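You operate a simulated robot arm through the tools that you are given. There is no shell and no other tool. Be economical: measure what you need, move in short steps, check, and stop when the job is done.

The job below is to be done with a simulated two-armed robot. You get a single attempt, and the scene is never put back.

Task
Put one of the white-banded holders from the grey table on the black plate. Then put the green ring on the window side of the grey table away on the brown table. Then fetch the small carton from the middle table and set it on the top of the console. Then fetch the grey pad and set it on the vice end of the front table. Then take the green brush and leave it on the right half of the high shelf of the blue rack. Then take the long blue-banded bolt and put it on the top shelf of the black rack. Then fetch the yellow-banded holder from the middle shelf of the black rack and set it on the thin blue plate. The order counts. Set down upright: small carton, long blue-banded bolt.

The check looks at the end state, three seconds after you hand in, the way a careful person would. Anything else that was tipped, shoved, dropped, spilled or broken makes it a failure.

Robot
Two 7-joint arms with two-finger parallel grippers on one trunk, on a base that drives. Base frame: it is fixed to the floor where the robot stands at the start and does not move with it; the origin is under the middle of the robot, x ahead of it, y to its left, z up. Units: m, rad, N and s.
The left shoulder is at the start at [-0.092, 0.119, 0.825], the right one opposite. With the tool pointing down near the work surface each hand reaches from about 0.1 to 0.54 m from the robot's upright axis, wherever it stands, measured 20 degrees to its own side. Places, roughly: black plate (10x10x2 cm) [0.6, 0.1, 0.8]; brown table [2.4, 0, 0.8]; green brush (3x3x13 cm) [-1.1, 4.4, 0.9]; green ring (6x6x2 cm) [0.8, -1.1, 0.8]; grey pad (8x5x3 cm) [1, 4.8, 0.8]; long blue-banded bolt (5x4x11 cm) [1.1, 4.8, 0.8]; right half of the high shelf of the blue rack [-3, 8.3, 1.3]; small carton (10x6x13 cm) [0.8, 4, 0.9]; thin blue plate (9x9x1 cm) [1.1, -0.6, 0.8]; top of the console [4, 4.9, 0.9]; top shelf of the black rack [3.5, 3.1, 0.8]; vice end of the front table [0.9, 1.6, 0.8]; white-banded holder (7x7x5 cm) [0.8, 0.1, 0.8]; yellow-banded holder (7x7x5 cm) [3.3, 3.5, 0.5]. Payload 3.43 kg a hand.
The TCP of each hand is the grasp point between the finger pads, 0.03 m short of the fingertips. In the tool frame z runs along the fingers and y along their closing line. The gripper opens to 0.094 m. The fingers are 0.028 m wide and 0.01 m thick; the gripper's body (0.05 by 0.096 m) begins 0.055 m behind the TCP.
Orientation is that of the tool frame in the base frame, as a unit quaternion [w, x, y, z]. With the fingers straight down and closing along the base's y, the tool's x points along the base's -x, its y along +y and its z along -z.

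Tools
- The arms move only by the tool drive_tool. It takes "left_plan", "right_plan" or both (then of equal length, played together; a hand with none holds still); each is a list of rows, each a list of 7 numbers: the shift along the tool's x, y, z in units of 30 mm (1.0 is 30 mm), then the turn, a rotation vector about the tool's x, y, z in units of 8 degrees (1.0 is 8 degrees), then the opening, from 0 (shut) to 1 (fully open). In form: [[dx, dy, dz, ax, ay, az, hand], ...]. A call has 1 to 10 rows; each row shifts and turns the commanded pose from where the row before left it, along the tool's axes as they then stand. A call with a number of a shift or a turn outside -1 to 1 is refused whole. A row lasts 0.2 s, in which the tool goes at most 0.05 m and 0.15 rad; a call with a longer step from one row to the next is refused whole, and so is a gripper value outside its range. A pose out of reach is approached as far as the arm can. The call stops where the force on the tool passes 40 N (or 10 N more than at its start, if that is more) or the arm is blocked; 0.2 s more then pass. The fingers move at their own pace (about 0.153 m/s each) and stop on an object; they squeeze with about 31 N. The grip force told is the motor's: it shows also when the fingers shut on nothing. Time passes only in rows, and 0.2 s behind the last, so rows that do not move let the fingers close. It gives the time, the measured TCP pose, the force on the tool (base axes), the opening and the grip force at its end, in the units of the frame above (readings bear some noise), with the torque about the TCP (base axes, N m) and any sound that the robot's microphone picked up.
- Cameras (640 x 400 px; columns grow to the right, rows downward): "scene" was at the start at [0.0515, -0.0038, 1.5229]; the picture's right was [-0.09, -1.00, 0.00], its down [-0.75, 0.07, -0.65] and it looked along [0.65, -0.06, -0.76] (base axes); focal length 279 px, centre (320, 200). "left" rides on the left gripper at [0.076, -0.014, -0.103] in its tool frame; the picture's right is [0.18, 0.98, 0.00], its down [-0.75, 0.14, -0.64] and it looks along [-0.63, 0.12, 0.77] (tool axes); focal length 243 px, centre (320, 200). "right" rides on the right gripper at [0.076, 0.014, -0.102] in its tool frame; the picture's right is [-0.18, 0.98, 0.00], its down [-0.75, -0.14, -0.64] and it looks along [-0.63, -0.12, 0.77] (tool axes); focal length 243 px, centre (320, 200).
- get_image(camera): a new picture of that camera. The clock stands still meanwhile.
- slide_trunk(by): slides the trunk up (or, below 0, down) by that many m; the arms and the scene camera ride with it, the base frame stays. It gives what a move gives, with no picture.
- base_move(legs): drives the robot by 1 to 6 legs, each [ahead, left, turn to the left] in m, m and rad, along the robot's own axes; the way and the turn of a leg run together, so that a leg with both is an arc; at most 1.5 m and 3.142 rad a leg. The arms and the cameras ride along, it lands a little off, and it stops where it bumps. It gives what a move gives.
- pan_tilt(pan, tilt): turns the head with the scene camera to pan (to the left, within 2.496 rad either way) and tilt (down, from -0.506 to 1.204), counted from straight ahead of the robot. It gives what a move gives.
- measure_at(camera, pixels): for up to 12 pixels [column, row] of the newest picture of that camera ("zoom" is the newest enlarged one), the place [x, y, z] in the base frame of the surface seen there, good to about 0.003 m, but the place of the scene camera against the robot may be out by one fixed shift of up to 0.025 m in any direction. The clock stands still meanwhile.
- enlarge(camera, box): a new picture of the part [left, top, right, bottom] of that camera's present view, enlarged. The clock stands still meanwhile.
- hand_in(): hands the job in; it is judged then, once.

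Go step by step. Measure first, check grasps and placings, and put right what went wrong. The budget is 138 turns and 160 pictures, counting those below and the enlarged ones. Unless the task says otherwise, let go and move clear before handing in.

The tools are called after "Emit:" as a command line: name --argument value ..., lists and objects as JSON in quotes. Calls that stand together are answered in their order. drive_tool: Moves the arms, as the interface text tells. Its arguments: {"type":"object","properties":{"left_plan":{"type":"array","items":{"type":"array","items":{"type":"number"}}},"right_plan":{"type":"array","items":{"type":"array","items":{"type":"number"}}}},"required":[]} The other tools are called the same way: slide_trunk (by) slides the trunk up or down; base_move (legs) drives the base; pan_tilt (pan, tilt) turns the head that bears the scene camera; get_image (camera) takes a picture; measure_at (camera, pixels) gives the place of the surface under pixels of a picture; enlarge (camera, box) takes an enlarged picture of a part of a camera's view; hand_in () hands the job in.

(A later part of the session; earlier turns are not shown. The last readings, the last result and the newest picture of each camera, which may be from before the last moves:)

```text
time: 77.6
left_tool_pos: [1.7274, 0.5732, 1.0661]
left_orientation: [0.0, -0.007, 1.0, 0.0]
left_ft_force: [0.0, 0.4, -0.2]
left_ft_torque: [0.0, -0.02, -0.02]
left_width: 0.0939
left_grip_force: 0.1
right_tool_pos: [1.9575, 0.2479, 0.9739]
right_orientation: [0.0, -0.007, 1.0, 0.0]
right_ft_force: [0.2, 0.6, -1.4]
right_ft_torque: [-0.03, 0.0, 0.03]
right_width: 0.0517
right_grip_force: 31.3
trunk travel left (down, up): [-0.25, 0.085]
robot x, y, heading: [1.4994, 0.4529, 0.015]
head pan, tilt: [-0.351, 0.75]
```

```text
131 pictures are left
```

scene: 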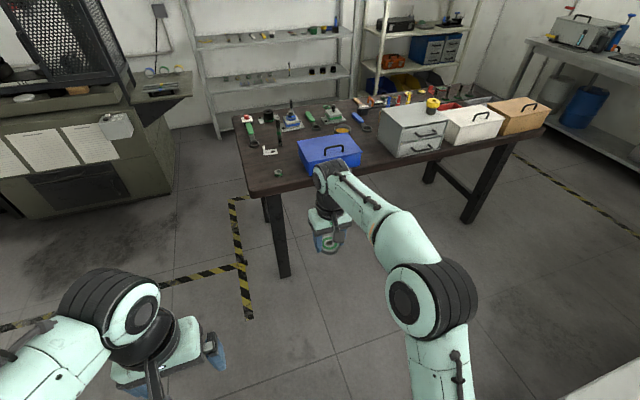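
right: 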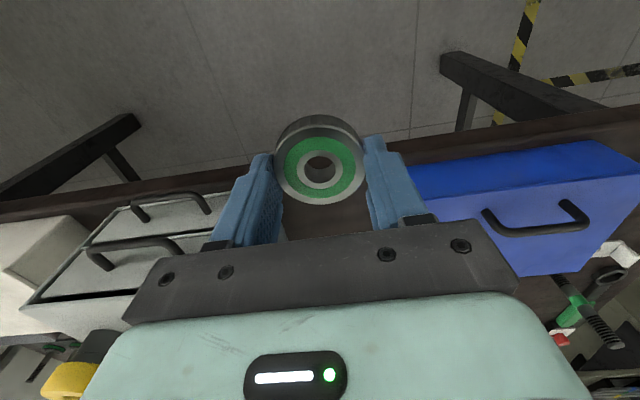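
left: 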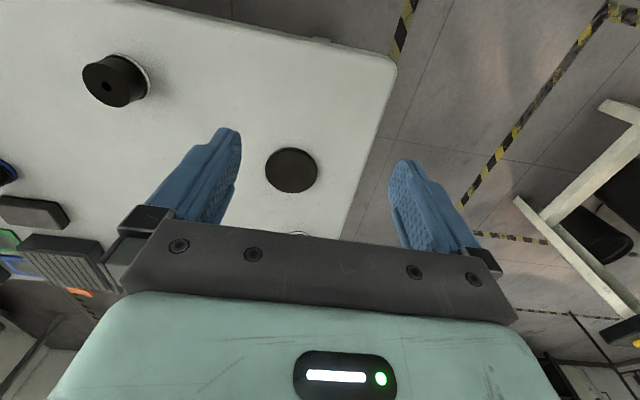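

The hand lines up with the gap. I'll measure its walls and the table height.

Emit:
measure_at --camera "right" --pixels '[[415, 180], [412, 165], [232, 205], [228, 190], [340, 210], [385, 140], [330, 225], [600, 160], [460, 160]]'

```text
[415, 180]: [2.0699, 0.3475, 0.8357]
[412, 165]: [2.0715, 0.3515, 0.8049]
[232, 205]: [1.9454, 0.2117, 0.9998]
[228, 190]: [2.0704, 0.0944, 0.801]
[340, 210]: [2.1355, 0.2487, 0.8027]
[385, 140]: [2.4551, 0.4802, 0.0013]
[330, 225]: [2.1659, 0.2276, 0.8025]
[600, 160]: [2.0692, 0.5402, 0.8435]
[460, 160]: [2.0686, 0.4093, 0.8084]
```

The table is at z 0.8025, and the gap runs y≈0.12–0.345. I'll drive forward 0.175, then lower.

Emit:
base_move --legs '[[0.175, 0, -0.01]]'

Emit:
get_image --camera "right"

Emit:
measure_at --camera "right" --pixels '[[415, 100], [420, 130], [215, 140], [225, 120], [330, 215], [400, 90], [250, 110], [330, 100]]'

```text
time: 79.1
left_tool_pos: [1.8972, 0.573, 1.0659]
left_orientation: [0.0, -0.002, 1.0, 0.0]
left_ft_force: [0.8, 0.3, -0.4]
left_ft_torque: [-0.01, 0.0, 0.0]
left_width: 0.0941
left_grip_force: 0.1
right_tool_pos: [2.1245, 0.2438, 0.9755]
right_orientation: [-0.002, -0.002, 1.0, -0.001]
right_ft_force: [-0.3, -0.7, -1.9]
right_ft_torque: [0.0, 0.03, 0.03]
right_width: 0.0513
right_grip_force: 31.5
trunk travel left (down, up): [-0.25, 0.085]
robot x, y, heading: [1.67, 0.4531, 0.005]
head pan, tilt: [-0.351, 0.75]
```

```text
130 pictures are left
```

right: 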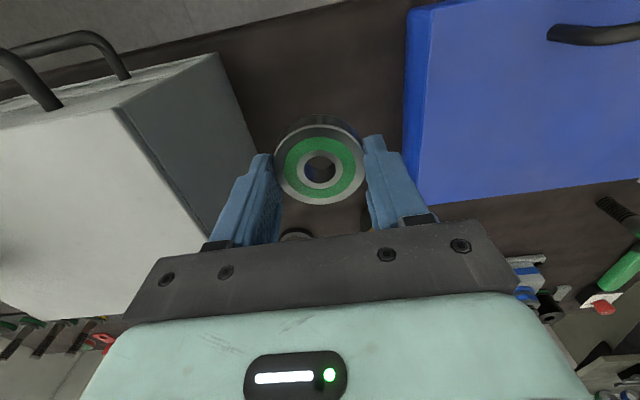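

```text
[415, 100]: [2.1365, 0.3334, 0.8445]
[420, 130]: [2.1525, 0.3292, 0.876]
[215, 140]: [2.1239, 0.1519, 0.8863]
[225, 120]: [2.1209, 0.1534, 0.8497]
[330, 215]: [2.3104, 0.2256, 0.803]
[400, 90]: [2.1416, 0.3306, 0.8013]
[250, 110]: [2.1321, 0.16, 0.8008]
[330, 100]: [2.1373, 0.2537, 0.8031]
```

The walls are at y 0.153 and 0.332, and the hand is centred at 0.244. I'll lower the ring to just above the table.

Emit:
drive_tool --right_plan '[[0, 0, 0.5, 0, 0, 0, 0], [0, 0, 0.6, 0, 0, 0, 0], [0, 0, 0.6, 0, 0, 0, 0], [0, 0, 0.6, 0, 0, 0, 0], [0, 0, 0.6, 0, 0, 0, 0], [0, 0, 0.6, 0, 0, 0, 0], [0, 0, 0.6, 0, 0, 0, 0], [0, 0, 0.4, 0, 0, 0, 0], [0, 0, 0.12, 0, 0, 0, 0]]'

Emit:
drive_tool --right_plan '[[0, 0, 0.04, 0, 0, 0, 0], [0, 0, 0.04, 0, 0, 0, 0]]'

```text
time: 81.1
left_tool_pos: [1.8968, 0.5742, 1.066]
left_orientation: [0.0, -0.001, 1.0, 0.0]
left_ft_force: [-0.7, -0.1, -0.6]
left_ft_torque: [0.01, 0.0, -0.01]
left_width: 0.0941
left_grip_force: 0.0
right_tool_pos: [2.1235, 0.2436, 0.8355]
right_orientation: [-0.001, -0.002, 1.0, 0.0]
right_ft_force: [-0.6, -0.6, -0.6]
right_ft_torque: [0.04, 0.0, 0.06]
right_width: 0.0515
right_grip_force: 30.2
trunk travel left (down, up): [-0.25, 0.085]
robot x, y, heading: [1.6658, 0.4529, 0.007]
head pan, tilt: [-0.351, 0.75]
```

```text
time: 81.7
left_tool_pos: [1.8973, 0.5736, 1.0661]
left_orientation: [0.0, -0.002, 1.0, 0.0]
left_ft_force: [-0.3, 0.0, 0.7]
left_ft_torque: [0.02, 0.0, -0.03]
left_width: 0.0939
left_grip_force: 0.1
right_tool_pos: [2.1247, 0.2445, 0.8336]
right_orientation: [0.0, -0.002, 1.0, 0.001]
right_ft_force: [0.2, 0.0, -1.5]
right_ft_torque: [0.01, 0.0, 0.0]
right_width: 0.0516
right_grip_force: 30.8
trunk travel left (down, up): [-0.25, 0.085]
robot x, y, heading: [1.6644, 0.4532, 0.002]
head pan, tilt: [-0.351, 0.75]
```

Not touching yet; I'll go down a bit more.

Emit:
drive_tool --right_plan '[[0, 0, 0.04, 0, 0, 0, 0], [0, 0, 0.04, 0, 0, 0, 0], [0, 0, 0, 0, 0, 0, 0]]'

```text
time: 82.5
left_tool_pos: [1.8978, 0.5736, 1.0661]
left_orientation: [0.001, -0.001, 1.0, 0.0]
left_ft_force: [-0.1, -0.5, -0.1]
left_ft_torque: [-0.01, -0.04, 0.02]
left_width: 0.0938
left_grip_force: 0.1
right_tool_pos: [2.1231, 0.245, 0.8322]
right_orientation: [-0.001, -0.001, 1.0, 0.0]
right_ft_force: [-0.2, -0.4, -1.9]
right_ft_torque: [0.03, -0.01, 0.01]
right_width: 0.0517
right_grip_force: 31.1
trunk travel left (down, up): [-0.25, 0.085]
robot x, y, heading: [1.6678, 0.4522, 0.0]
head pan, tilt: [-0.351, 0.75]
```

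Emit:
drive_tool --right_plan '[[0, 0, 0.04, 0, 0, 0, 0], [0, 0, 0.04, 0, 0, 0, 0], [0, 0, 0, 0, 0, 0, 0]]'

Emit:
get_image --camera "right"

```text
time: 83.3
left_tool_pos: [1.8962, 0.5741, 1.0669]
left_orientation: [0.001, -0.002, 1.0, 0.0]
left_ft_force: [-0.3, -0.9, -0.2]
left_ft_torque: [0.0, -0.02, 0.07]
left_width: 0.0941
left_grip_force: 0.0
right_tool_pos: [2.1231, 0.2448, 0.8307]
right_orientation: [0.001, -0.002, 1.0, -0.001]
right_ft_force: [-3.2, -0.9, 17.6]
right_ft_torque: [-0.02, 0.56, 0.02]
right_width: 0.0517
right_grip_force: 31.2
trunk travel left (down, up): [-0.25, 0.085]
robot x, y, heading: [1.6668, 0.4503, 0.0]
head pan, tilt: [-0.351, 0.75]
```

```text
129 pictures are left
```

right: 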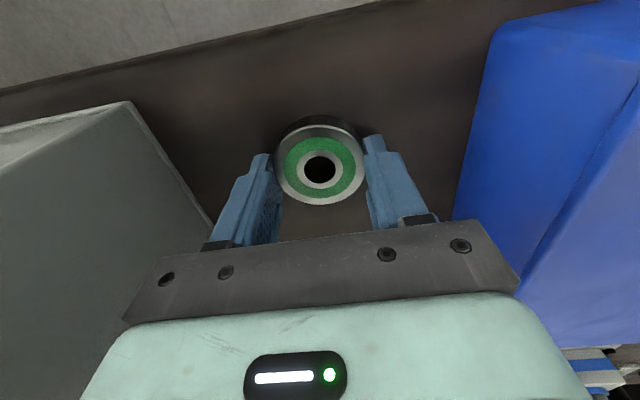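

The ring is on the table (17.6 N contact). I'll relax, open partly, and rise.

Emit:
drive_tool --right_plan '[[0, 0, -0.05, 0, 0, 0, 0], [0, 0, 0, 0, 0, 0, 0.8], [0, 0, 0, 0, 0, 0, 0.8], [0, 0, -0.4, 0, 0, 0, 0.8], [0, 0, -1, 0, 0, 0, 0.8], [0, 0, -1, 0, 0, 0, 0.8], [0, 0, -1, 0, 0, 0, 0.8], [0, 0, -1, 0, 0, 0, 0.8], [0, 0, -1, 0, 0, 0, 0.8], [0, 0, -0.5, 0, 0, 0, 0.8]]'

Emit:
get_image --camera "right"

Emit:
pan_tilt --pan 1.4 --tilt 0.4

Emit:
get_image --camera "scene"

```text
time: 85.5
left_tool_pos: [1.897, 0.5737, 1.0673]
left_orientation: [0.0, -0.001, 1.0, 0.0]
left_ft_force: [-0.3, 0.8, -0.3]
left_ft_torque: [0.01, -0.01, 0.04]
left_width: 0.0941
left_grip_force: 0.1
right_tool_pos: [2.1234, 0.2452, 1.0089]
right_orientation: [0.0, -0.001, 1.0, 0.0]
right_ft_force: [-0.4, -0.1, -0.4]
right_ft_torque: [-0.02, 0.01, 0.0]
right_width: 0.0753
right_grip_force: 0.1
trunk travel left (down, up): [-0.25, 0.085]
robot x, y, heading: [1.6639, 0.4491, 0.005]
head pan, tilt: [-0.351, 0.75]
```

```text
128 pictures are left
```

right: 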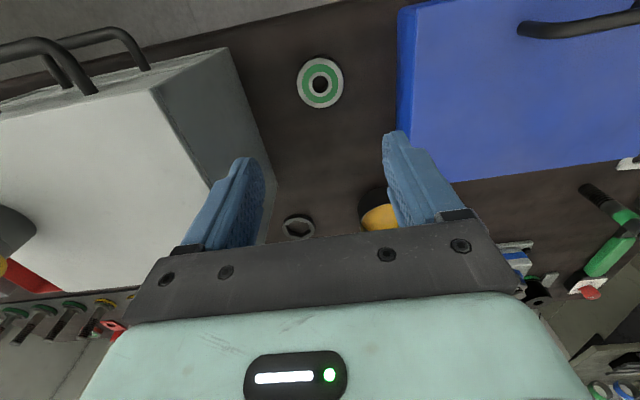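

```text
time: 87.3
left_tool_pos: [1.8966, 0.5725, 1.0669]
left_orientation: [0.0, -0.001, 1.0, 0.0]
left_ft_force: [0.0, -0.9, 0.5]
left_ft_torque: [0.02, 0.02, 0.0]
left_width: 0.094
left_grip_force: 0.0
right_tool_pos: [2.1239, 0.2442, 1.0096]
right_orientation: [0.0, -0.001, 1.0, -0.001]
right_ft_force: [0.8, -0.3, 0.5]
right_ft_torque: [0.0, -0.01, -0.04]
right_width: 0.0751
right_grip_force: 0.0
trunk travel left (down, up): [-0.25, 0.085]
robot x, y, heading: [1.6621, 0.4571, 0.002]
head pan, tilt: [1.4, 0.4]
```

```text
127 pictures are left
```

scene: 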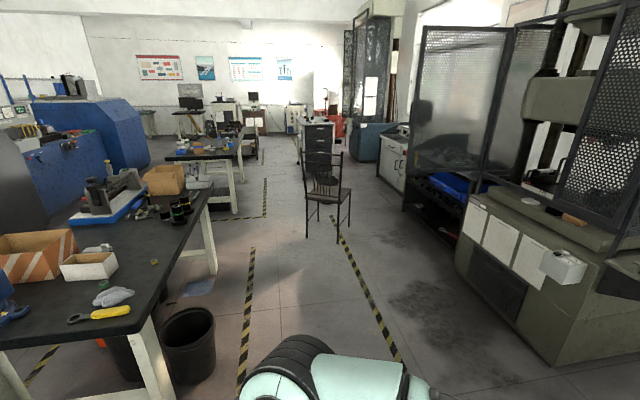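

The ring sits flat in the gap on the brown table. Now I'll map the way to the middle table and beyond.

Emit:
measure_at --camera "scene" --pixels '[[215, 272], [340, 242], [310, 230], [205, 178], [236, 212], [222, 152], [405, 212], [460, 250], [440, 185], [395, 150], [380, 160], [150, 330]]'

Emit:
enlarge --camera "scene" --box '[140, 60, 460, 260]'

```text
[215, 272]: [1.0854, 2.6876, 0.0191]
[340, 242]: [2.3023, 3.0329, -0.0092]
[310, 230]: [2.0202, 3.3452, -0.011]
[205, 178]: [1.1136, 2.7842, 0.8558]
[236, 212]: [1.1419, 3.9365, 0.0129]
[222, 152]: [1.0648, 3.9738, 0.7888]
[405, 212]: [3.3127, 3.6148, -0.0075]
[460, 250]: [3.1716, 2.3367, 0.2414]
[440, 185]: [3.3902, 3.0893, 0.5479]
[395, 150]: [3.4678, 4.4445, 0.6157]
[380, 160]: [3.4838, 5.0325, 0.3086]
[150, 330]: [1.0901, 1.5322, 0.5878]
```

```text
2.00 times, centred on (300, 160) of scene
```

zoom: 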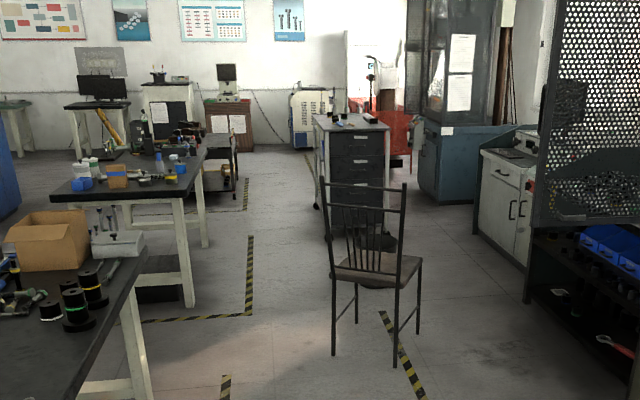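

The front table spans y 1.46–2.75, the middle table starts at about y 3.9, and there's a chair at (2.0–2.3, 3.0–3.4). I'll tuck in the right arm, back off and drive up the corridor at x≈1.55.

Emit:
drive_tool --right_plan '[[1, 0, -0.3, 0, 0, 0, 1], [1, 0, -0.3, 0, 0, 0, 1], [1, 0, -0.3, 0, 0, 0, 1], [1, 0, -0.3, 0, 0, 0, 1], [1, 0, -0.3, 0, 0, 0, 1], [1, 0, -0.3, 0, 0, 0, 1], [0.5, 0, 0, 0, 0, 0, 1]]'

Emit:
base_move --legs '[[-0.14, 0, 0], [0, 0.7, 0], [0, 0, 1.571], [1.1, 0, 0], [1.1, 0, 0]]'

Emit:
pan_tilt --pan 0.5 --tilt 0.5

Emit:
get_image --camera "scene"

```text
time: 88.9
left_tool_pos: [1.8966, 0.5734, 1.0665]
left_orientation: [0.0, -0.002, 1.0, 0.0]
left_ft_force: [-0.6, 0.3, -0.2]
left_ft_torque: [-0.02, -0.02, -0.02]
left_width: 0.0941
left_grip_force: 0.0
right_tool_pos: [1.9284, 0.2421, 1.0631]
right_orientation: [0.0, -0.002, 1.0, 0.0]
right_ft_force: [-0.7, -0.4, -0.4]
right_ft_torque: [-0.01, 0.0, -0.02]
right_width: 0.0938
right_grip_force: 0.0
trunk travel left (down, up): [-0.25, 0.085]
robot x, y, heading: [1.6669, 0.4534, 0.005]
head pan, tilt: [1.4, 0.4]
```

```text
time: 110.7
left_tool_pos: [1.3904, 3.5913, 1.066]
left_orientation: [0.0, 0.709, -0.705, 0.0]
left_ft_force: [0.3, 0.7, 0.1]
left_ft_torque: [-0.01, 0.0, 0.03]
left_width: 0.0939
left_grip_force: 0.1
right_tool_pos: [1.7217, 3.6238, 1.0644]
right_orientation: [0.0, 0.709, -0.705, 0.0]
right_ft_force: [-0.3, -0.7, 0.2]
right_ft_torque: [0.0, 0.02, 0.0]
right_width: 0.0941
right_grip_force: 0.1
trunk travel left (down, up): [-0.25, 0.085]
robot x, y, heading: [1.5129, 3.3582, 1.578]
head pan, tilt: [1.4, 0.4]
```

```text
time: 111.9
left_tool_pos: [1.3897, 3.5902, 1.0654]
left_orientation: [0.0, 0.709, -0.705, 0.0]
left_ft_force: [-0.1, 0.7, -0.1]
left_ft_torque: [0.0, 0.02, -0.01]
left_width: 0.0938
left_grip_force: 0.1
right_tool_pos: [1.7209, 3.6227, 1.0625]
right_orientation: [0.0, 0.709, -0.705, -0.001]
right_ft_force: [0.2, 0.4, 0.4]
right_ft_torque: [0.03, 0.03, -0.02]
right_width: 0.0941
right_grip_force: 0.0
trunk travel left (down, up): [-0.25, 0.085]
robot x, y, heading: [1.5113, 3.358, 1.579]
head pan, tilt: [0.499, 0.499]
```

```text
125 pictures are left
```

scene: 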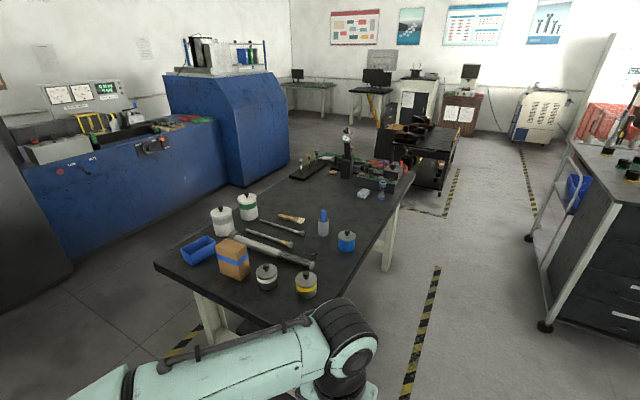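

The carton is at (233,258). I'll zoom in on the tabletop and measure items.

Emit:
enlarge --camera "scene" --box '[150, 140, 430, 315]'

Emit:
measure_at --camera "scene" --pixels '[[233, 247], [232, 266], [266, 275], [200, 252], [323, 225], [364, 194], [155, 265], [240, 330], [415, 172], [305, 285], [250, 180], [291, 218]]'

```text
2.29 times, centred on (290, 228) of scene
```

zoom: 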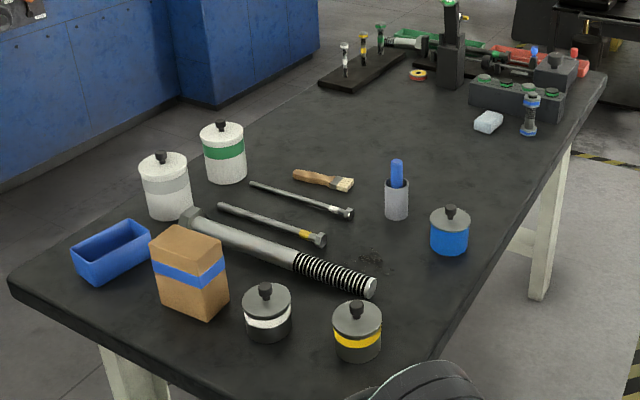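

```text
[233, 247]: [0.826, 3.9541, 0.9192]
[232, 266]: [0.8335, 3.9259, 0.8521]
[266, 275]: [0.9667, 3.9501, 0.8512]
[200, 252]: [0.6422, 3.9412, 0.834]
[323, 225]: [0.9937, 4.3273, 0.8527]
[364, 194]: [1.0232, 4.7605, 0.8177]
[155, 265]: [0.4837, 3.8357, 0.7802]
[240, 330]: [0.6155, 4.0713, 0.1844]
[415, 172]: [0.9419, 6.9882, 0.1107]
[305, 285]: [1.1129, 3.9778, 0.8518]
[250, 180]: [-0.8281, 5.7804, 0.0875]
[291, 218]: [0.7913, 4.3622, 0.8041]
```

The carton is at about (0.83,3.95), its top ≈0.92. The table's front edge is at y≈3.83. I'll sidestep left 0.5 so the left hand can reach it from the front.

Emit:
base_move --legs '[[0, 0.53, -0.008], [0.08, 0, 0]]'

Emit:
get_image --camera "left"

Emit:
pan_tilt --pan 0.1 --tilt 0.9

Emit:
get_image --camera "scene"

```text
time: 117.7
left_tool_pos: [0.8576, 3.6685, 1.0653]
left_orientation: [0.0, 0.71, -0.704, 0.0]
left_ft_force: [-0.3, 0.8, 0.1]
left_ft_torque: [-0.01, 0.02, -0.02]
left_width: 0.0937
left_grip_force: 0.1
right_tool_pos: [1.1883, 3.7008, 1.0626]
right_orientation: [0.0, 0.71, -0.705, 0.001]
right_ft_force: [-0.2, 0.6, -0.6]
right_ft_torque: [0.01, -0.02, 0.0]
right_width: 0.0939
right_grip_force: 0.1
trunk travel left (down, up): [-0.25, 0.085]
robot x, y, heading: [0.9807, 3.4393, 1.574]
head pan, tilt: [0.499, 0.499]
```

```text
123 pictures are left
```

left: 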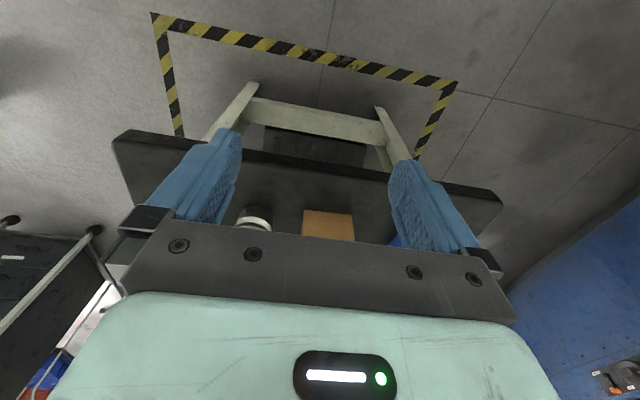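

```text
time: 118.6
left_tool_pos: [0.8582, 3.6675, 1.0656]
left_orientation: [0.0, 0.71, -0.704, 0.0]
left_ft_force: [-0.6, -0.9, -0.6]
left_ft_torque: [0.0, 0.01, 0.03]
left_width: 0.0941
left_grip_force: 0.0
right_tool_pos: [1.1865, 3.6997, 1.0622]
right_orientation: [-0.001, 0.71, -0.704, 0.0]
right_ft_force: [-0.6, -0.3, -0.2]
right_ft_torque: [-0.03, -0.01, -0.04]
right_width: 0.0939
right_grip_force: 0.0
trunk travel left (down, up): [-0.25, 0.085]
robot x, y, heading: [0.9781, 3.4366, 1.575]
head pan, tilt: [0.099, 0.901]
```

```text
122 pictures are left
```

scene: 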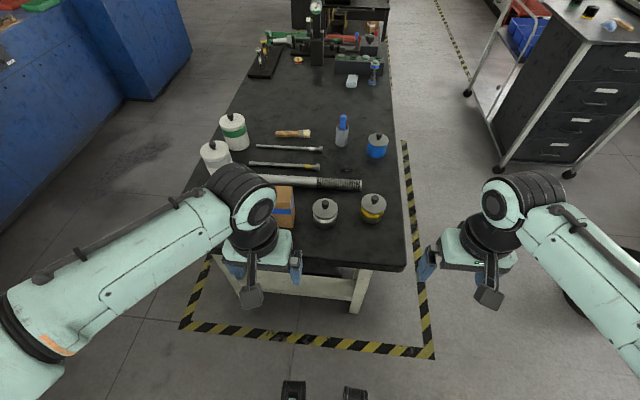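

The carton is partly hidden. I'll extend the left hand forward at this height (tips 1.035, carton top ≈0.93) to see its top.

Emit:
drive_tool --left_plan '[[-1, 0, 0, 0, 0, 0, 1], [-1, 0, 0, 0, 0, 0, 1], [-1, 0, 0, 0, 0, 0, 1], [-1, 0, 0, 0, 0, 0, 1], [-1, 0, 0, 0, 0, 0, 1], [-1, 0, 0, 0, 0, 0, 1], [0, 0, 0, 0, 0, 0, 1]]'

Emit:
get_image --camera "left"

```text
time: 120.2
left_tool_pos: [0.8576, 3.8467, 1.0665]
left_orientation: [0.0, 0.709, -0.705, 0.0]
left_ft_force: [0.4, -0.7, 0.5]
left_ft_torque: [0.0, -0.02, 0.0]
left_width: 0.0939
left_grip_force: 0.0
right_tool_pos: [1.1864, 3.7005, 1.0628]
right_orientation: [0.0, 0.71, -0.704, 0.001]
right_ft_force: [0.1, -0.6, -0.2]
right_ft_torque: [-0.03, 0.0, -0.01]
right_width: 0.094
right_grip_force: 0.1
trunk travel left (down, up): [-0.25, 0.085]
robot x, y, heading: [0.9805, 3.4346, 1.581]
head pan, tilt: [0.099, 0.901]
```

```text
121 pictures are left
```

left: 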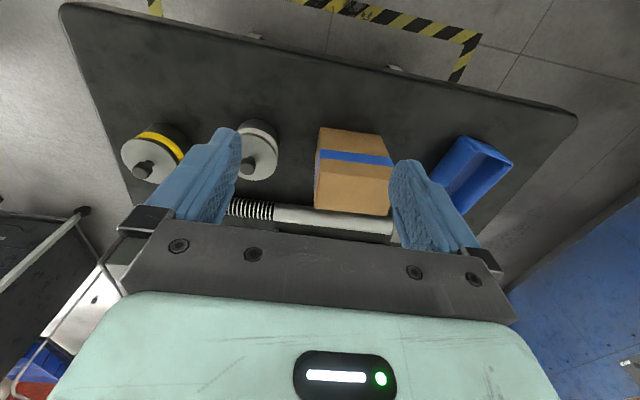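

Emit:
enlarge --camera "left" --box '[288, 115, 416, 230]'

Emit:
measure_at --camera "left" --pixels '[[318, 180], [318, 208], [386, 212], [386, 175], [350, 195], [350, 178], [352, 142], [390, 205], [315, 205], [350, 188], [420, 180], [280, 150]]'

```text
3.48 times, centred on (352, 172) of left
```

zoom: 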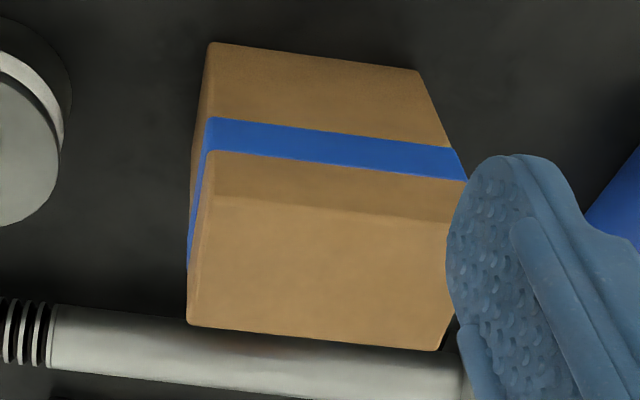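

```text
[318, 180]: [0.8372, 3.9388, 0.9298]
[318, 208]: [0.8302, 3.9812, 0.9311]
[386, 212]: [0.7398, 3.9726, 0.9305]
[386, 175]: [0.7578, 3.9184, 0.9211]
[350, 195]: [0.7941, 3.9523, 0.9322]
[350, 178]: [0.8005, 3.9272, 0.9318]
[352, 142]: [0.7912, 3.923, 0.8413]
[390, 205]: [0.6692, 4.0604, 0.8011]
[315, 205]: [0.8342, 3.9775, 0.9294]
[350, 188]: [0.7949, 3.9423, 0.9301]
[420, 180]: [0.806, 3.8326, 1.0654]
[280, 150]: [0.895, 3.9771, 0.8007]
```

The carton's top is at z 0.931, centred at about (0.790,3.949), long side nearly along x with a 4° yaw. It must be gripped across its 6 cm side, so I'll turn the left tool 86° about its axis.

Emit:
drive_tool --left_plan '[[0, 0, 0, 0, 0, 1, 1], [0, 0, 0, 0, 0, 1, 1], [0, 0, 0, 0, 0, 1, 1], [0, 0, 0, 0, 0, 1, 1], [0, 0, 0, 0, 0, 1, 1], [0, 0, 0, 0, 0, 1, 1], [0, 0, 0, 0, 0, 1, 1], [0, 0, 0, 0, 0, 1, 1], [0, 0, 0, 0, 0, 1, 1], [0, 0, 0, 0, 0, 1, 1]]'

Emit:
drive_tool --left_plan '[[0, 0, 0, 0, 0, 0.74, 1], [0, 0, 0, 0, 0, 0, 1]]'

Emit:
get_image --camera "left"

```text
time: 122.4
left_tool_pos: [0.8567, 3.8466, 1.0661]
left_orientation: [-0.001, -0.09, 0.996, 0.0]
left_ft_force: [-0.1, -0.2, -0.2]
left_ft_torque: [-0.01, 0.03, 0.0]
left_width: 0.094
left_grip_force: 0.0
right_tool_pos: [1.189, 3.7014, 1.0626]
right_orientation: [0.0, 0.71, -0.704, 0.001]
right_ft_force: [-0.1, -0.7, -0.2]
right_ft_torque: [0.0, 0.0, 0.02]
right_width: 0.0941
right_grip_force: 0.1
trunk travel left (down, up): [-0.25, 0.085]
robot x, y, heading: [0.9785, 3.4359, 1.578]
head pan, tilt: [0.099, 0.901]
```

```text
time: 123.0
left_tool_pos: [0.8569, 3.8464, 1.066]
left_orientation: [0.001, -0.038, 0.999, -0.001]
left_ft_force: [-0.6, 0.7, 0.3]
left_ft_torque: [-0.02, 0.01, 0.06]
left_width: 0.094
left_grip_force: 0.0
right_tool_pos: [1.1875, 3.7004, 1.0624]
right_orientation: [0.0, 0.711, -0.704, 0.0]
right_ft_force: [-0.1, -0.2, -0.5]
right_ft_torque: [0.01, 0.02, 0.01]
right_width: 0.094
right_grip_force: 0.0
trunk travel left (down, up): [-0.25, 0.085]
robot x, y, heading: [0.9829, 3.4424, 1.578]
head pan, tilt: [0.099, 0.901]
```

```text
119 pictures are left
```

left: 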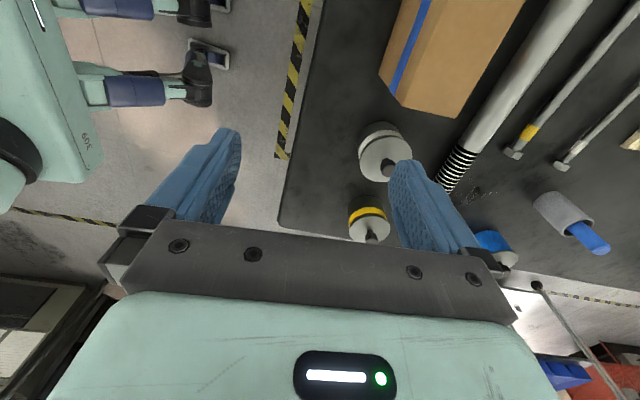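

The closing axis is now aligned with the carton's short side. I'll shift over its centre.

Emit:
drive_tool --left_plan '[[0.495, 0.895, 0, 0, 0, 0, 1], [0.495, 0.895, 0, 0, 0, 0, 1], [0.495, 0.895, 0, 0, 0, 0, 1], [0.495, 0.895, 0, 0, 0, 0, 1], [0, 0, 0.5, 0, 0, 0, 1], [0, 0, 0.5, 0, 0, 0, 1], [0, 0, 0, 0, 0, 0, 1]]'

Emit:
get_image --camera "left"

```text
time: 124.6
left_tool_pos: [0.7981, 3.9214, 1.0267]
left_orientation: [0.0, -0.04, 0.999, 0.0]
left_ft_force: [0.6, 0.7, 0.2]
left_ft_torque: [-0.02, 0.03, 0.01]
left_width: 0.0942
left_grip_force: 0.0
left hand out of reach, approached as far as the arm can: row 3, 4
right_tool_pos: [1.188, 3.7012, 1.0633]
right_orientation: [0.0, 0.709, -0.705, 0.001]
right_ft_force: [-0.6, 0.1, -0.1]
right_ft_torque: [0.0, 0.0, 0.01]
right_width: 0.0939
right_grip_force: 0.0
trunk travel left (down, up): [-0.25, 0.085]
robot x, y, heading: [0.9829, 3.4372, 1.573]
head pan, tilt: [0.099, 0.901]
```

```text
118 pictures are left
```

left: 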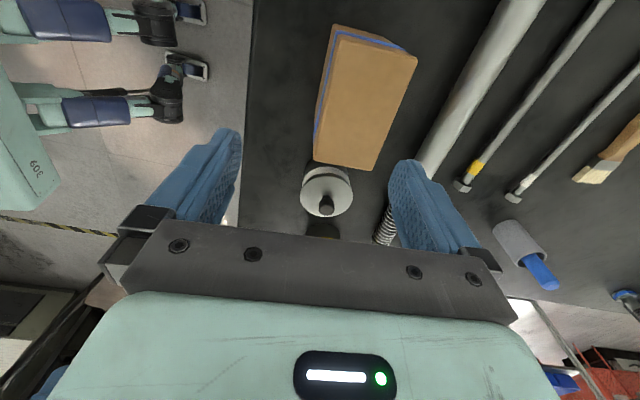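

The reach ended. I'll measure the carton's top from this view, then drive the base 5 cm closer.

Emit:
measure_at --camera "left" --pixels '[[338, 35], [412, 58], [316, 158], [375, 166], [365, 100], [325, 100], [395, 115]]'

Emit:
base_move --legs '[[0.06, 0.0, 0]]'

Emit:
drive_tool --left_plan '[[0, 0, 0, 0, 0, 0, 1]]'

```text
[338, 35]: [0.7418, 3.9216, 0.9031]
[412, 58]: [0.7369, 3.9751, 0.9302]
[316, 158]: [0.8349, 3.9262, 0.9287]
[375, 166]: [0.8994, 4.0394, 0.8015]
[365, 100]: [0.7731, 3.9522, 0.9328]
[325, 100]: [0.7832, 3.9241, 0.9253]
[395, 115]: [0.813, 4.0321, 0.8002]
```

```text
time: 125.6
left_tool_pos: [0.799, 3.981, 1.0266]
left_orientation: [0.001, -0.039, 0.999, 0.001]
left_ft_force: [0.3, -0.1, 0.5]
left_ft_torque: [0.0, 0.01, -0.03]
left_width: 0.0938
left_grip_force: 0.1
right_tool_pos: [1.1865, 3.7596, 1.0611]
right_orientation: [0.001, 0.71, -0.705, 0.001]
right_ft_force: [0.2, 0.1, -0.1]
right_ft_torque: [0.03, 0.0, -0.03]
right_width: 0.094
right_grip_force: 0.1
trunk travel left (down, up): [-0.25, 0.085]
robot x, y, heading: [0.9794, 3.4951, 1.575]
head pan, tilt: [0.099, 0.901]
```

```text
time: 126.0
left_tool_pos: [0.7978, 3.9806, 1.0269]
left_orientation: [-0.001, -0.039, 0.999, 0.001]
left_ft_force: [0.4, -0.7, 0.2]
left_ft_torque: [0.0, -0.01, 0.01]
left_width: 0.0938
left_grip_force: 0.1
right_tool_pos: [1.1885, 3.7587, 1.0642]
right_orientation: [0.0, 0.709, -0.705, 0.0]
right_ft_force: [0.9, -0.9, 0.5]
right_ft_torque: [0.03, -0.02, -0.03]
right_width: 0.0945
right_grip_force: 0.1
trunk travel left (down, up): [-0.25, 0.085]
robot x, y, heading: [0.9822, 3.4968, 1.579]
head pan, tilt: [0.099, 0.901]
```

Emit:
drive_tool --left_plan '[[0.44, -1, 0, 0, 0, 0, 1], [0, 0, 0.8, 0, 0, 0, 1], [0, 0, 0.5, 0, 0, 0, 1], [0, 0, 0, 0, 0, 0, 1]]'

Emit:
get_image --camera "left"

Emit:
measure_at --camera "left" --pixels '[[300, 140], [350, 140], [320, 100], [290, 100], [360, 100], [280, 140]]'

```text
time: 127.0
left_tool_pos: [0.7859, 3.9495, 0.9876]
left_orientation: [0.0, -0.04, 0.999, 0.001]
left_ft_force: [0.4, -0.2, -0.3]
left_ft_torque: [0.02, 0.01, 0.01]
left_width: 0.0942
left_grip_force: 0.1
right_tool_pos: [1.1873, 3.7609, 1.0617]
right_orientation: [0.0, 0.71, -0.704, 0.0]
right_ft_force: [0.5, 0.0, -0.6]
right_ft_torque: [-0.02, -0.03, 0.0]
right_width: 0.0937
right_grip_force: 0.2
trunk travel left (down, up): [-0.25, 0.085]
robot x, y, heading: [0.9789, 3.4992, 1.58]
head pan, tilt: [0.099, 0.901]
```

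```text
117 pictures are left
```

left: 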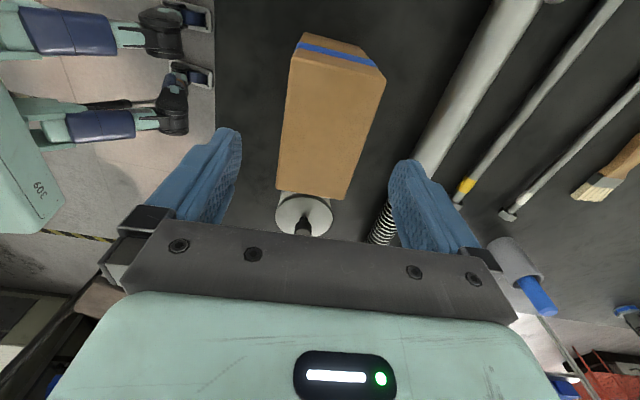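

```text
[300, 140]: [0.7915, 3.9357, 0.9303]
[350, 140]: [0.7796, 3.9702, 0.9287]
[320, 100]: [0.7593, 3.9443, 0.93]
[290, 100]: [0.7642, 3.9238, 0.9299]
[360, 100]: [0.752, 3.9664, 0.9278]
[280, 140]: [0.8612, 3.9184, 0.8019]
```

Aligned. I'll descend to 0.897, close and lift gently.

Emit:
drive_tool --left_plan '[[0, 0.04, 0.8, 0, 0, 0, 1], [0, 0, 0.8, 0, 0, 0, 1], [0, 0, 0.8, 0, 0, 0, 1], [0, 0, 0.6, 0, 0, 0, 1], [0, 0, 0, 0, 0, 0, 0], [0, 0, 0, 0, 0, 0, 0], [0, 0, 0, 0, 0, 0, 0], [0, 0, 0, 0, 0, 0, 0], [0, 0, -0.1, 0, 0, 0, 0], [0, 0, -0.1, 0, 0, 0, 0]]'

Emit:
drive_tool --left_plan '[[0, 0, -0.15, 0, 0, 0, 0], [0, 0, -0.25, 0, 0, 0, 0], [0, 0, -0.3, 0, 0, 0, 0], [0, 0, -0.3, 0, 0, 0, 0], [0, 0, -0.3, 0, 0, 0, 0], [0, 0, -0.3, 0, 0, 0, 0], [0, 0, -0.3, 0, 0, 0, 0], [0, 0, -0.3, 0, 0, 0, 0], [0, 0, -0.3, 0, 0, 0, 0], [0, 0, -0.2, 0, 0, 0, 0]]'

Emit:
get_image --camera "left"

```text
time: 129.2
left_tool_pos: [0.787, 3.9507, 0.9031]
left_orientation: [0.0, -0.038, 0.999, 0.0]
left_ft_force: [0.6, 0.2, -2.2]
left_ft_torque: [-0.01, 0.03, 0.0]
left_width: 0.0642
left_grip_force: 31.4
right_tool_pos: [1.1871, 3.7591, 1.0625]
right_orientation: [0.0, 0.71, -0.705, -0.001]
right_ft_force: [-0.3, -0.1, 0.0]
right_ft_torque: [-0.03, -0.01, -0.01]
right_width: 0.0943
right_grip_force: 0.1
trunk travel left (down, up): [-0.25, 0.085]
robot x, y, heading: [0.9801, 3.495, 1.578]
head pan, tilt: [0.099, 0.901]
```

```text
time: 131.4
left_tool_pos: [0.7859, 3.9507, 0.9852]
left_orientation: [-0.001, -0.038, 0.999, 0.001]
left_ft_force: [-0.7, 1.3, -1.5]
left_ft_torque: [-0.02, 0.02, 0.0]
left_width: 0.0644
left_grip_force: 31.2
right_tool_pos: [1.1872, 3.7585, 1.0639]
right_orientation: [0.001, 0.709, -0.705, 0.0]
right_ft_force: [-0.7, 0.3, 0.0]
right_ft_torque: [0.0, -0.02, -0.01]
right_width: 0.0939
right_grip_force: 0.1
trunk travel left (down, up): [-0.25, 0.085]
robot x, y, heading: [0.9787, 3.4976, 1.577]
head pan, tilt: [0.099, 0.901]
```

```text
116 pictures are left
```

left: 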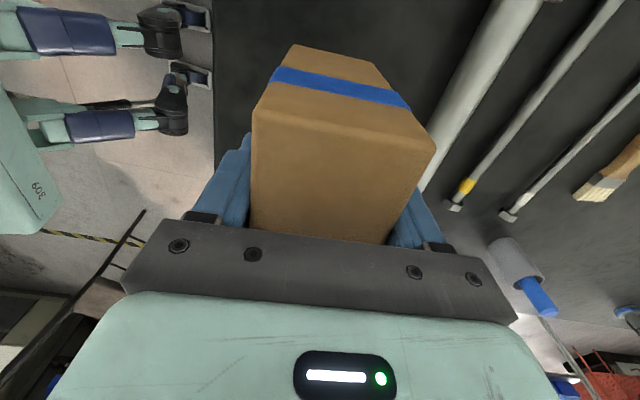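

The carton is held at width 0.064. I'll raise and pull it in, then look toward the console on the right.

Emit:
drive_tool --left_plan '[[0, 0, -0.5, 0, 0, 0, 0], [0, -0.2, -0.6, 0, 0, 0, 0], [0, -0.4, -0.6, 0, 0, 0, 0], [0, -0.6, -0.5, 0, 0, 0, 0], [0, -0.8, -0.3, 0, 0, 0, 0], [0, -0.8, 0, 0, 0, 0, 0], [0, -0.8, 0, 0, 0, 0, 0], [0, -0.6, 0, 0, 0, 0, 0], [0, -0.3, 0, 0, 0, 0, 0]]'

Emit:
pan_tilt --pan -0.9 --tilt 0.4

Emit:
get_image --camera "scene"

```text
time: 133.4
left_tool_pos: [0.7968, 3.8158, 1.0603]
left_orientation: [0.001, -0.039, 0.999, 0.0]
left_ft_force: [1.0, -0.8, -2.1]
left_ft_torque: [0.01, 0.0, 0.02]
left_width: 0.0642
left_grip_force: 31.2
right_tool_pos: [1.1869, 3.7614, 1.0632]
right_orientation: [0.0, 0.709, -0.706, 0.0]
right_ft_force: [0.4, 0.3, 0.6]
right_ft_torque: [0.04, 0.01, 0.0]
right_width: 0.094
right_grip_force: 0.1
trunk travel left (down, up): [-0.25, 0.085]
robot x, y, heading: [0.9805, 3.4972, 1.576]
head pan, tilt: [0.099, 0.901]
```

```text
time: 134.6
left_tool_pos: [0.7979, 3.816, 1.0623]
left_orientation: [-0.001, -0.039, 0.999, 0.0]
left_ft_force: [-1.3, 0.9, -1.2]
left_ft_torque: [0.04, 0.01, 0.0]
left_width: 0.0639
left_grip_force: 30.9
right_tool_pos: [1.1883, 3.7602, 1.0633]
right_orientation: [0.0, 0.71, -0.705, 0.0]
right_ft_force: [0.7, 0.4, 0.6]
right_ft_torque: [0.0, -0.02, -0.02]
right_width: 0.0938
right_grip_force: 0.2
trunk travel left (down, up): [-0.25, 0.085]
robot x, y, heading: [0.9808, 3.4949, 1.58]
head pan, tilt: [-0.901, 0.4]
```

```text
115 pictures are left
```

scene: 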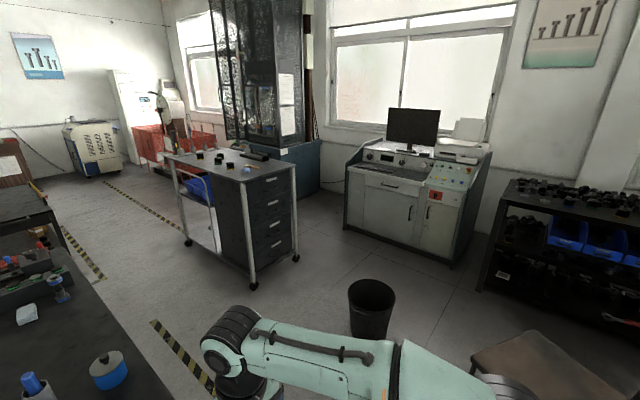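

The console (with the monitor) is at about (430,175). I'll zoom and measure its top and the obstacles: the cart, bin and chair.

Emit:
enlarge --camera "scene" --box '[330, 95, 522, 215]'

Emit:
measure_at --camera "scene" --pixels '[[350, 165], [460, 188], [430, 265], [347, 228], [375, 165], [410, 178], [370, 338], [255, 290], [295, 260], [500, 360], [480, 290], [375, 150]]'

```text
3.33 times, centred on (426, 155) of scene
```

zoom: 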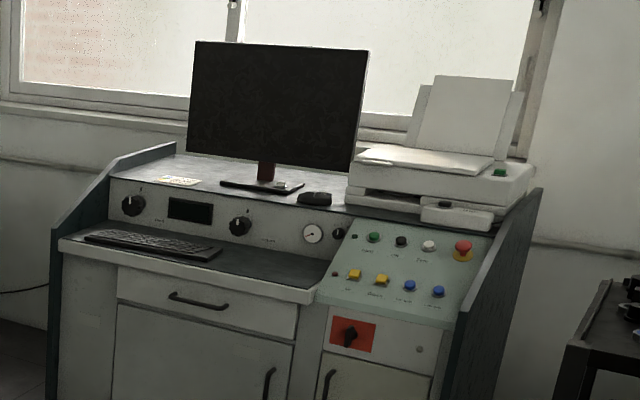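

```text
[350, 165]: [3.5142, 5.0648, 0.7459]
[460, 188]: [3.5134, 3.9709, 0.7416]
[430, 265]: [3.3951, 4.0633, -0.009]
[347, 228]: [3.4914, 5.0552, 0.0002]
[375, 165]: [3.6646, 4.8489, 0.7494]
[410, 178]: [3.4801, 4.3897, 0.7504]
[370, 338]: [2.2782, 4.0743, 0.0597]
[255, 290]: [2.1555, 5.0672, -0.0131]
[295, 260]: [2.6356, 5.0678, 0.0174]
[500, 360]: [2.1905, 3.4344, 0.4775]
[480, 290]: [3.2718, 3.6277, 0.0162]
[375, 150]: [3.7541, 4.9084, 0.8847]
```

Emit:
measure_at --camera "zoom" --pixels '[[125, 175], [170, 160], [200, 192], [150, 165], [178, 181], [115, 190], [60, 235], [175, 145], [190, 165], [250, 186], [330, 198], [210, 175]]'

```text
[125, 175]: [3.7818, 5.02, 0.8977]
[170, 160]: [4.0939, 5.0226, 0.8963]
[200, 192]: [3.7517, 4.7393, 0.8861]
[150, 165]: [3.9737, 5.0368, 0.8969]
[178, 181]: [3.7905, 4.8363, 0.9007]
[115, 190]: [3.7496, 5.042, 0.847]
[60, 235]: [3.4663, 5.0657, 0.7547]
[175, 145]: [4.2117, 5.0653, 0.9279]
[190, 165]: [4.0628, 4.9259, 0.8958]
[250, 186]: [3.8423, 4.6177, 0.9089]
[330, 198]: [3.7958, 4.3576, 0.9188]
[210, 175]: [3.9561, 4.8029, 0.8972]
```

The free part of the console's upper shelf (z≈0.90) is x 3.77–4.1, y 4.75–5.03, left of the monitor. I'll back up, turn right, and drive around the chair and bin along y≈4.57.

Emit:
base_move --legs '[[-0.1, 0, 0], [0, 0, -1.577], [0.52, 0, 0], [0, 1.17, 0], [1.2, 0, 0]]'

Emit:
slide_trunk --by 0.08

Emit:
pan_tilt --pan 0.1 --tilt 0.6

Emit:
get_image --camera "scene"

```text
time: 158.1
left_tool_pos: [2.9961, 4.7461, 1.0603]
left_orientation: [0.0, 0.689, 0.724, 0.0]
left_ft_force: [0.7, -0.5, -2.3]
left_ft_torque: [-0.01, -0.02, 0.01]
left_width: 0.0641
left_grip_force: 30.8
right_tool_pos: [2.9282, 4.359, 1.0634]
right_orientation: [0.001, 0.01, 1.0, 0.0]
right_ft_force: [0.1, 0.6, -0.4]
right_ft_torque: [0.02, 0.03, 0.0]
right_width: 0.0941
right_grip_force: 0.1
trunk travel left (down, up): [-0.25, 0.085]
robot x, y, heading: [2.6731, 4.574, -0.02]
head pan, tilt: [-0.901, 0.4]
```

```text
time: 159.2
left_tool_pos: [2.9939, 4.7469, 1.1392]
left_orientation: [0.001, 0.689, 0.725, 0.0]
left_ft_force: [-0.5, -0.9, -1.2]
left_ft_torque: [0.02, -0.03, 0.01]
left_width: 0.064
left_grip_force: 30.3
right_tool_pos: [2.9278, 4.3598, 1.1423]
right_orientation: [0.001, 0.011, 1.0, 0.0]
right_ft_force: [-0.6, 0.4, 0.0]
right_ft_torque: [0.04, -0.02, 0.02]
right_width: 0.0937
right_grip_force: 0.1
trunk travel left (down, up): [-0.33, 0.005]
robot x, y, heading: [2.6688, 4.5736, -0.022]
head pan, tilt: [-0.901, 0.4]
```

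```text
time: 160.5
left_tool_pos: [2.9944, 4.7472, 1.14]
left_orientation: [0.0, 0.689, 0.725, 0.0]
left_ft_force: [1.1, 0.4, -1.2]
left_ft_torque: [0.01, 0.0, -0.01]
left_width: 0.0638
left_grip_force: 31.2
right_tool_pos: [2.929, 4.3587, 1.1418]
right_orientation: [0.0, 0.01, 1.0, 0.0]
right_ft_force: [0.6, 0.0, -0.2]
right_ft_torque: [0.01, 0.02, -0.01]
right_width: 0.0939
right_grip_force: 0.1
trunk travel left (down, up): [-0.33, 0.005]
robot x, y, heading: [2.6708, 4.5758, -0.017]
head pan, tilt: [0.099, 0.6]
```

```text
113 pictures are left
```

scene: 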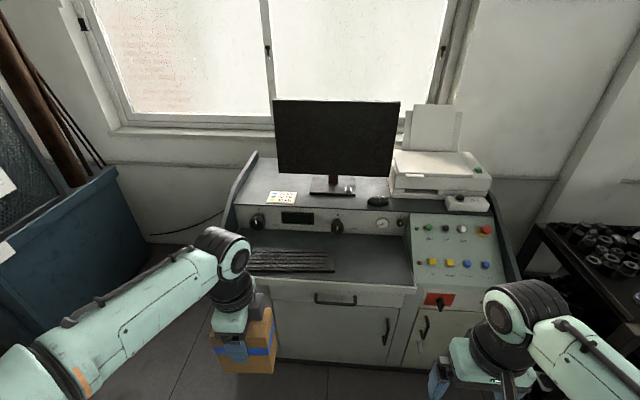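

Emit:
measure_at --camera "scene" --pixels '[[282, 198], [262, 200], [250, 203], [275, 180], [300, 180], [315, 192], [240, 210], [340, 250], [345, 288], [260, 165], [275, 130], [395, 285]]'

```text
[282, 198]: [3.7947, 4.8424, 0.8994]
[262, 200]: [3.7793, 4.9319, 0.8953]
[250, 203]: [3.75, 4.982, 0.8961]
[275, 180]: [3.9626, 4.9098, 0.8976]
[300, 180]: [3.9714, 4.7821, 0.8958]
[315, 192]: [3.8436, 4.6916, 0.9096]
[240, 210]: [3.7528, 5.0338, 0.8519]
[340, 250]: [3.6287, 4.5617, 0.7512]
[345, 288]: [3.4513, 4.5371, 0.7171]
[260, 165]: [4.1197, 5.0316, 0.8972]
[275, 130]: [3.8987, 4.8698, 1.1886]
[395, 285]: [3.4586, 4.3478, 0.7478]
```

The monitor's left edge is at y 4.87, and the shelf front is at x≈3.73–3.75. Target for the carton: (3.80,4.95). I'll approach in steps.

Emit:
base_move --legs '[[0.4, 0, 0.02], [0, 0.22, 0], [0.19, 0, 0]]'

Emit:
get_image --camera "left"

Emit:
get_image --camera "scene"

```text
time: 166.0
left_tool_pos: [3.5051, 4.956, 1.1396]
left_orientation: [-0.001, 0.687, 0.726, 0.0]
left_ft_force: [0.8, -0.1, -1.8]
left_ft_torque: [-0.02, 0.03, 0.02]
left_width: 0.0639
left_grip_force: 29.9
right_tool_pos: [3.4391, 4.5689, 1.1434]
right_orientation: [-0.002, 0.008, 1.0, 0.0]
right_ft_force: [0.4, 0.6, -0.1]
right_ft_torque: [0.01, 0.05, -0.02]
right_width: 0.094
right_grip_force: 0.0
trunk travel left (down, up): [-0.33, 0.005]
robot x, y, heading: [3.1756, 4.7823, -0.018]
head pan, tilt: [0.099, 0.6]
stopped in leg 3: the robot was blocked; the commanded pose is now the measured one
```

```text
112 pictures are left
```

left: 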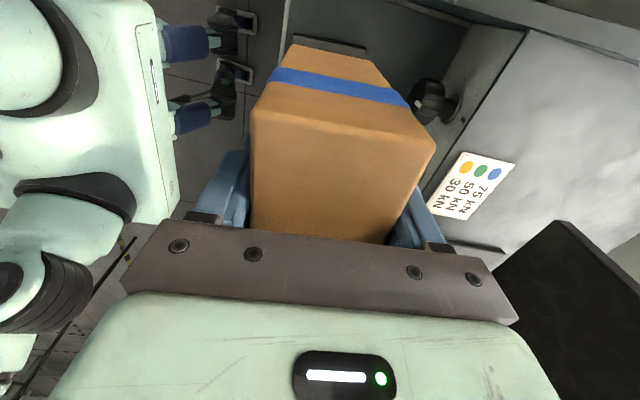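

```text
111 pictures are left
```

scene: 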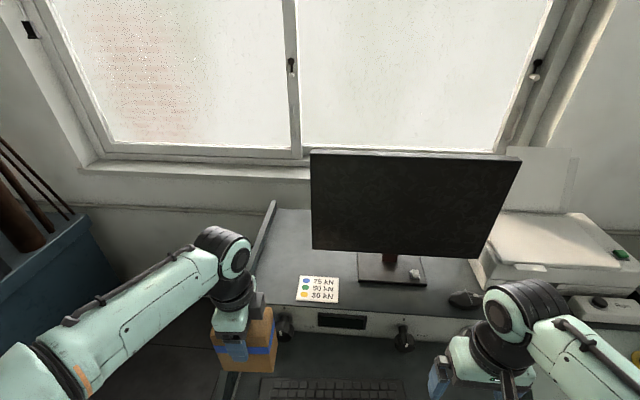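

The base was blocked at x 3.176 because its front extends ≈0.265, so facing the console won't reach. I'll turn the left side to the console instead, which puts the shoulder closer. First I'll back off and check the space to the left.

Emit:
base_move --legs '[[-0.27, 0, 0.018], [0, 0, -1.571]]'

Emit:
pan_tilt --pan 1.9 --tilt 0.7

Emit:
get_image --camera "scene"

```text
time: 171.7
left_tool_pos: [3.0871, 4.4635, 1.1396]
left_orientation: [0.001, 0.999, 0.036, -0.002]
left_ft_force: [-0.1, -0.2, -1.8]
left_ft_torque: [0.0, -0.03, 0.02]
left_width: 0.064
left_grip_force: 31.5
right_tool_pos: [2.6997, 4.5214, 1.1433]
right_orientation: [-0.001, 0.707, 0.707, 0.0]
right_ft_force: [0.2, 0.7, -0.2]
right_ft_torque: [0.0, -0.02, -0.01]
right_width: 0.0941
right_grip_force: 0.0
trunk travel left (down, up): [-0.33, 0.005]
robot x, y, heading: [2.906, 4.7836, -1.567]
head pan, tilt: [0.099, 0.6]
```

```text
time: 173.5
left_tool_pos: [3.0882, 4.4614, 1.1393]
left_orientation: [0.001, 0.999, 0.035, 0.0]
left_ft_force: [-0.7, 0.1, -1.7]
left_ft_torque: [-0.01, -0.02, -0.02]
left_width: 0.0639
left_grip_force: 30.9
right_tool_pos: [2.6994, 4.5215, 1.1436]
right_orientation: [0.0, 0.707, 0.707, 0.0]
right_ft_force: [-0.3, 0.7, -0.5]
right_ft_torque: [-0.02, -0.01, -0.02]
right_width: 0.0942
right_grip_force: 0.0
trunk travel left (down, up): [-0.33, 0.005]
robot x, y, heading: [2.9131, 4.7839, -1.571]
head pan, tilt: [1.901, 0.7]
```

```text
110 pictures are left
```

scene: 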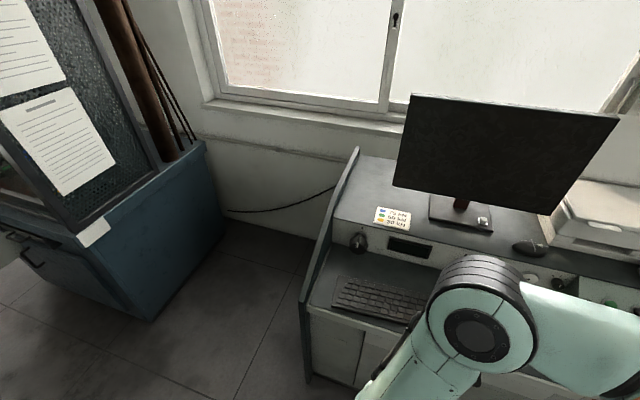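

Emit:
measure_at --camera "scene" --pixels '[[150, 318], [235, 390], [225, 240], [307, 380], [345, 205], [370, 180], [355, 160], [415, 130], [400, 185], [375, 218], [60, 330], [340, 225]]'

```text
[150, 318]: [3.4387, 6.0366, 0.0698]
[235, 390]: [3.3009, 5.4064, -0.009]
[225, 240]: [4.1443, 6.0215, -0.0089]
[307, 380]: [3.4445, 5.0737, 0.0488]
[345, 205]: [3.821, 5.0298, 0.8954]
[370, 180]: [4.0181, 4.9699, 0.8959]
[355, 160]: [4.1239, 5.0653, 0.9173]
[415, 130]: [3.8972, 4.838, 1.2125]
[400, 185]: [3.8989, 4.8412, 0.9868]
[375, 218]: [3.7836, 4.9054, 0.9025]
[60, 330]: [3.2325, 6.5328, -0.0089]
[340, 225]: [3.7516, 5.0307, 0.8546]
```

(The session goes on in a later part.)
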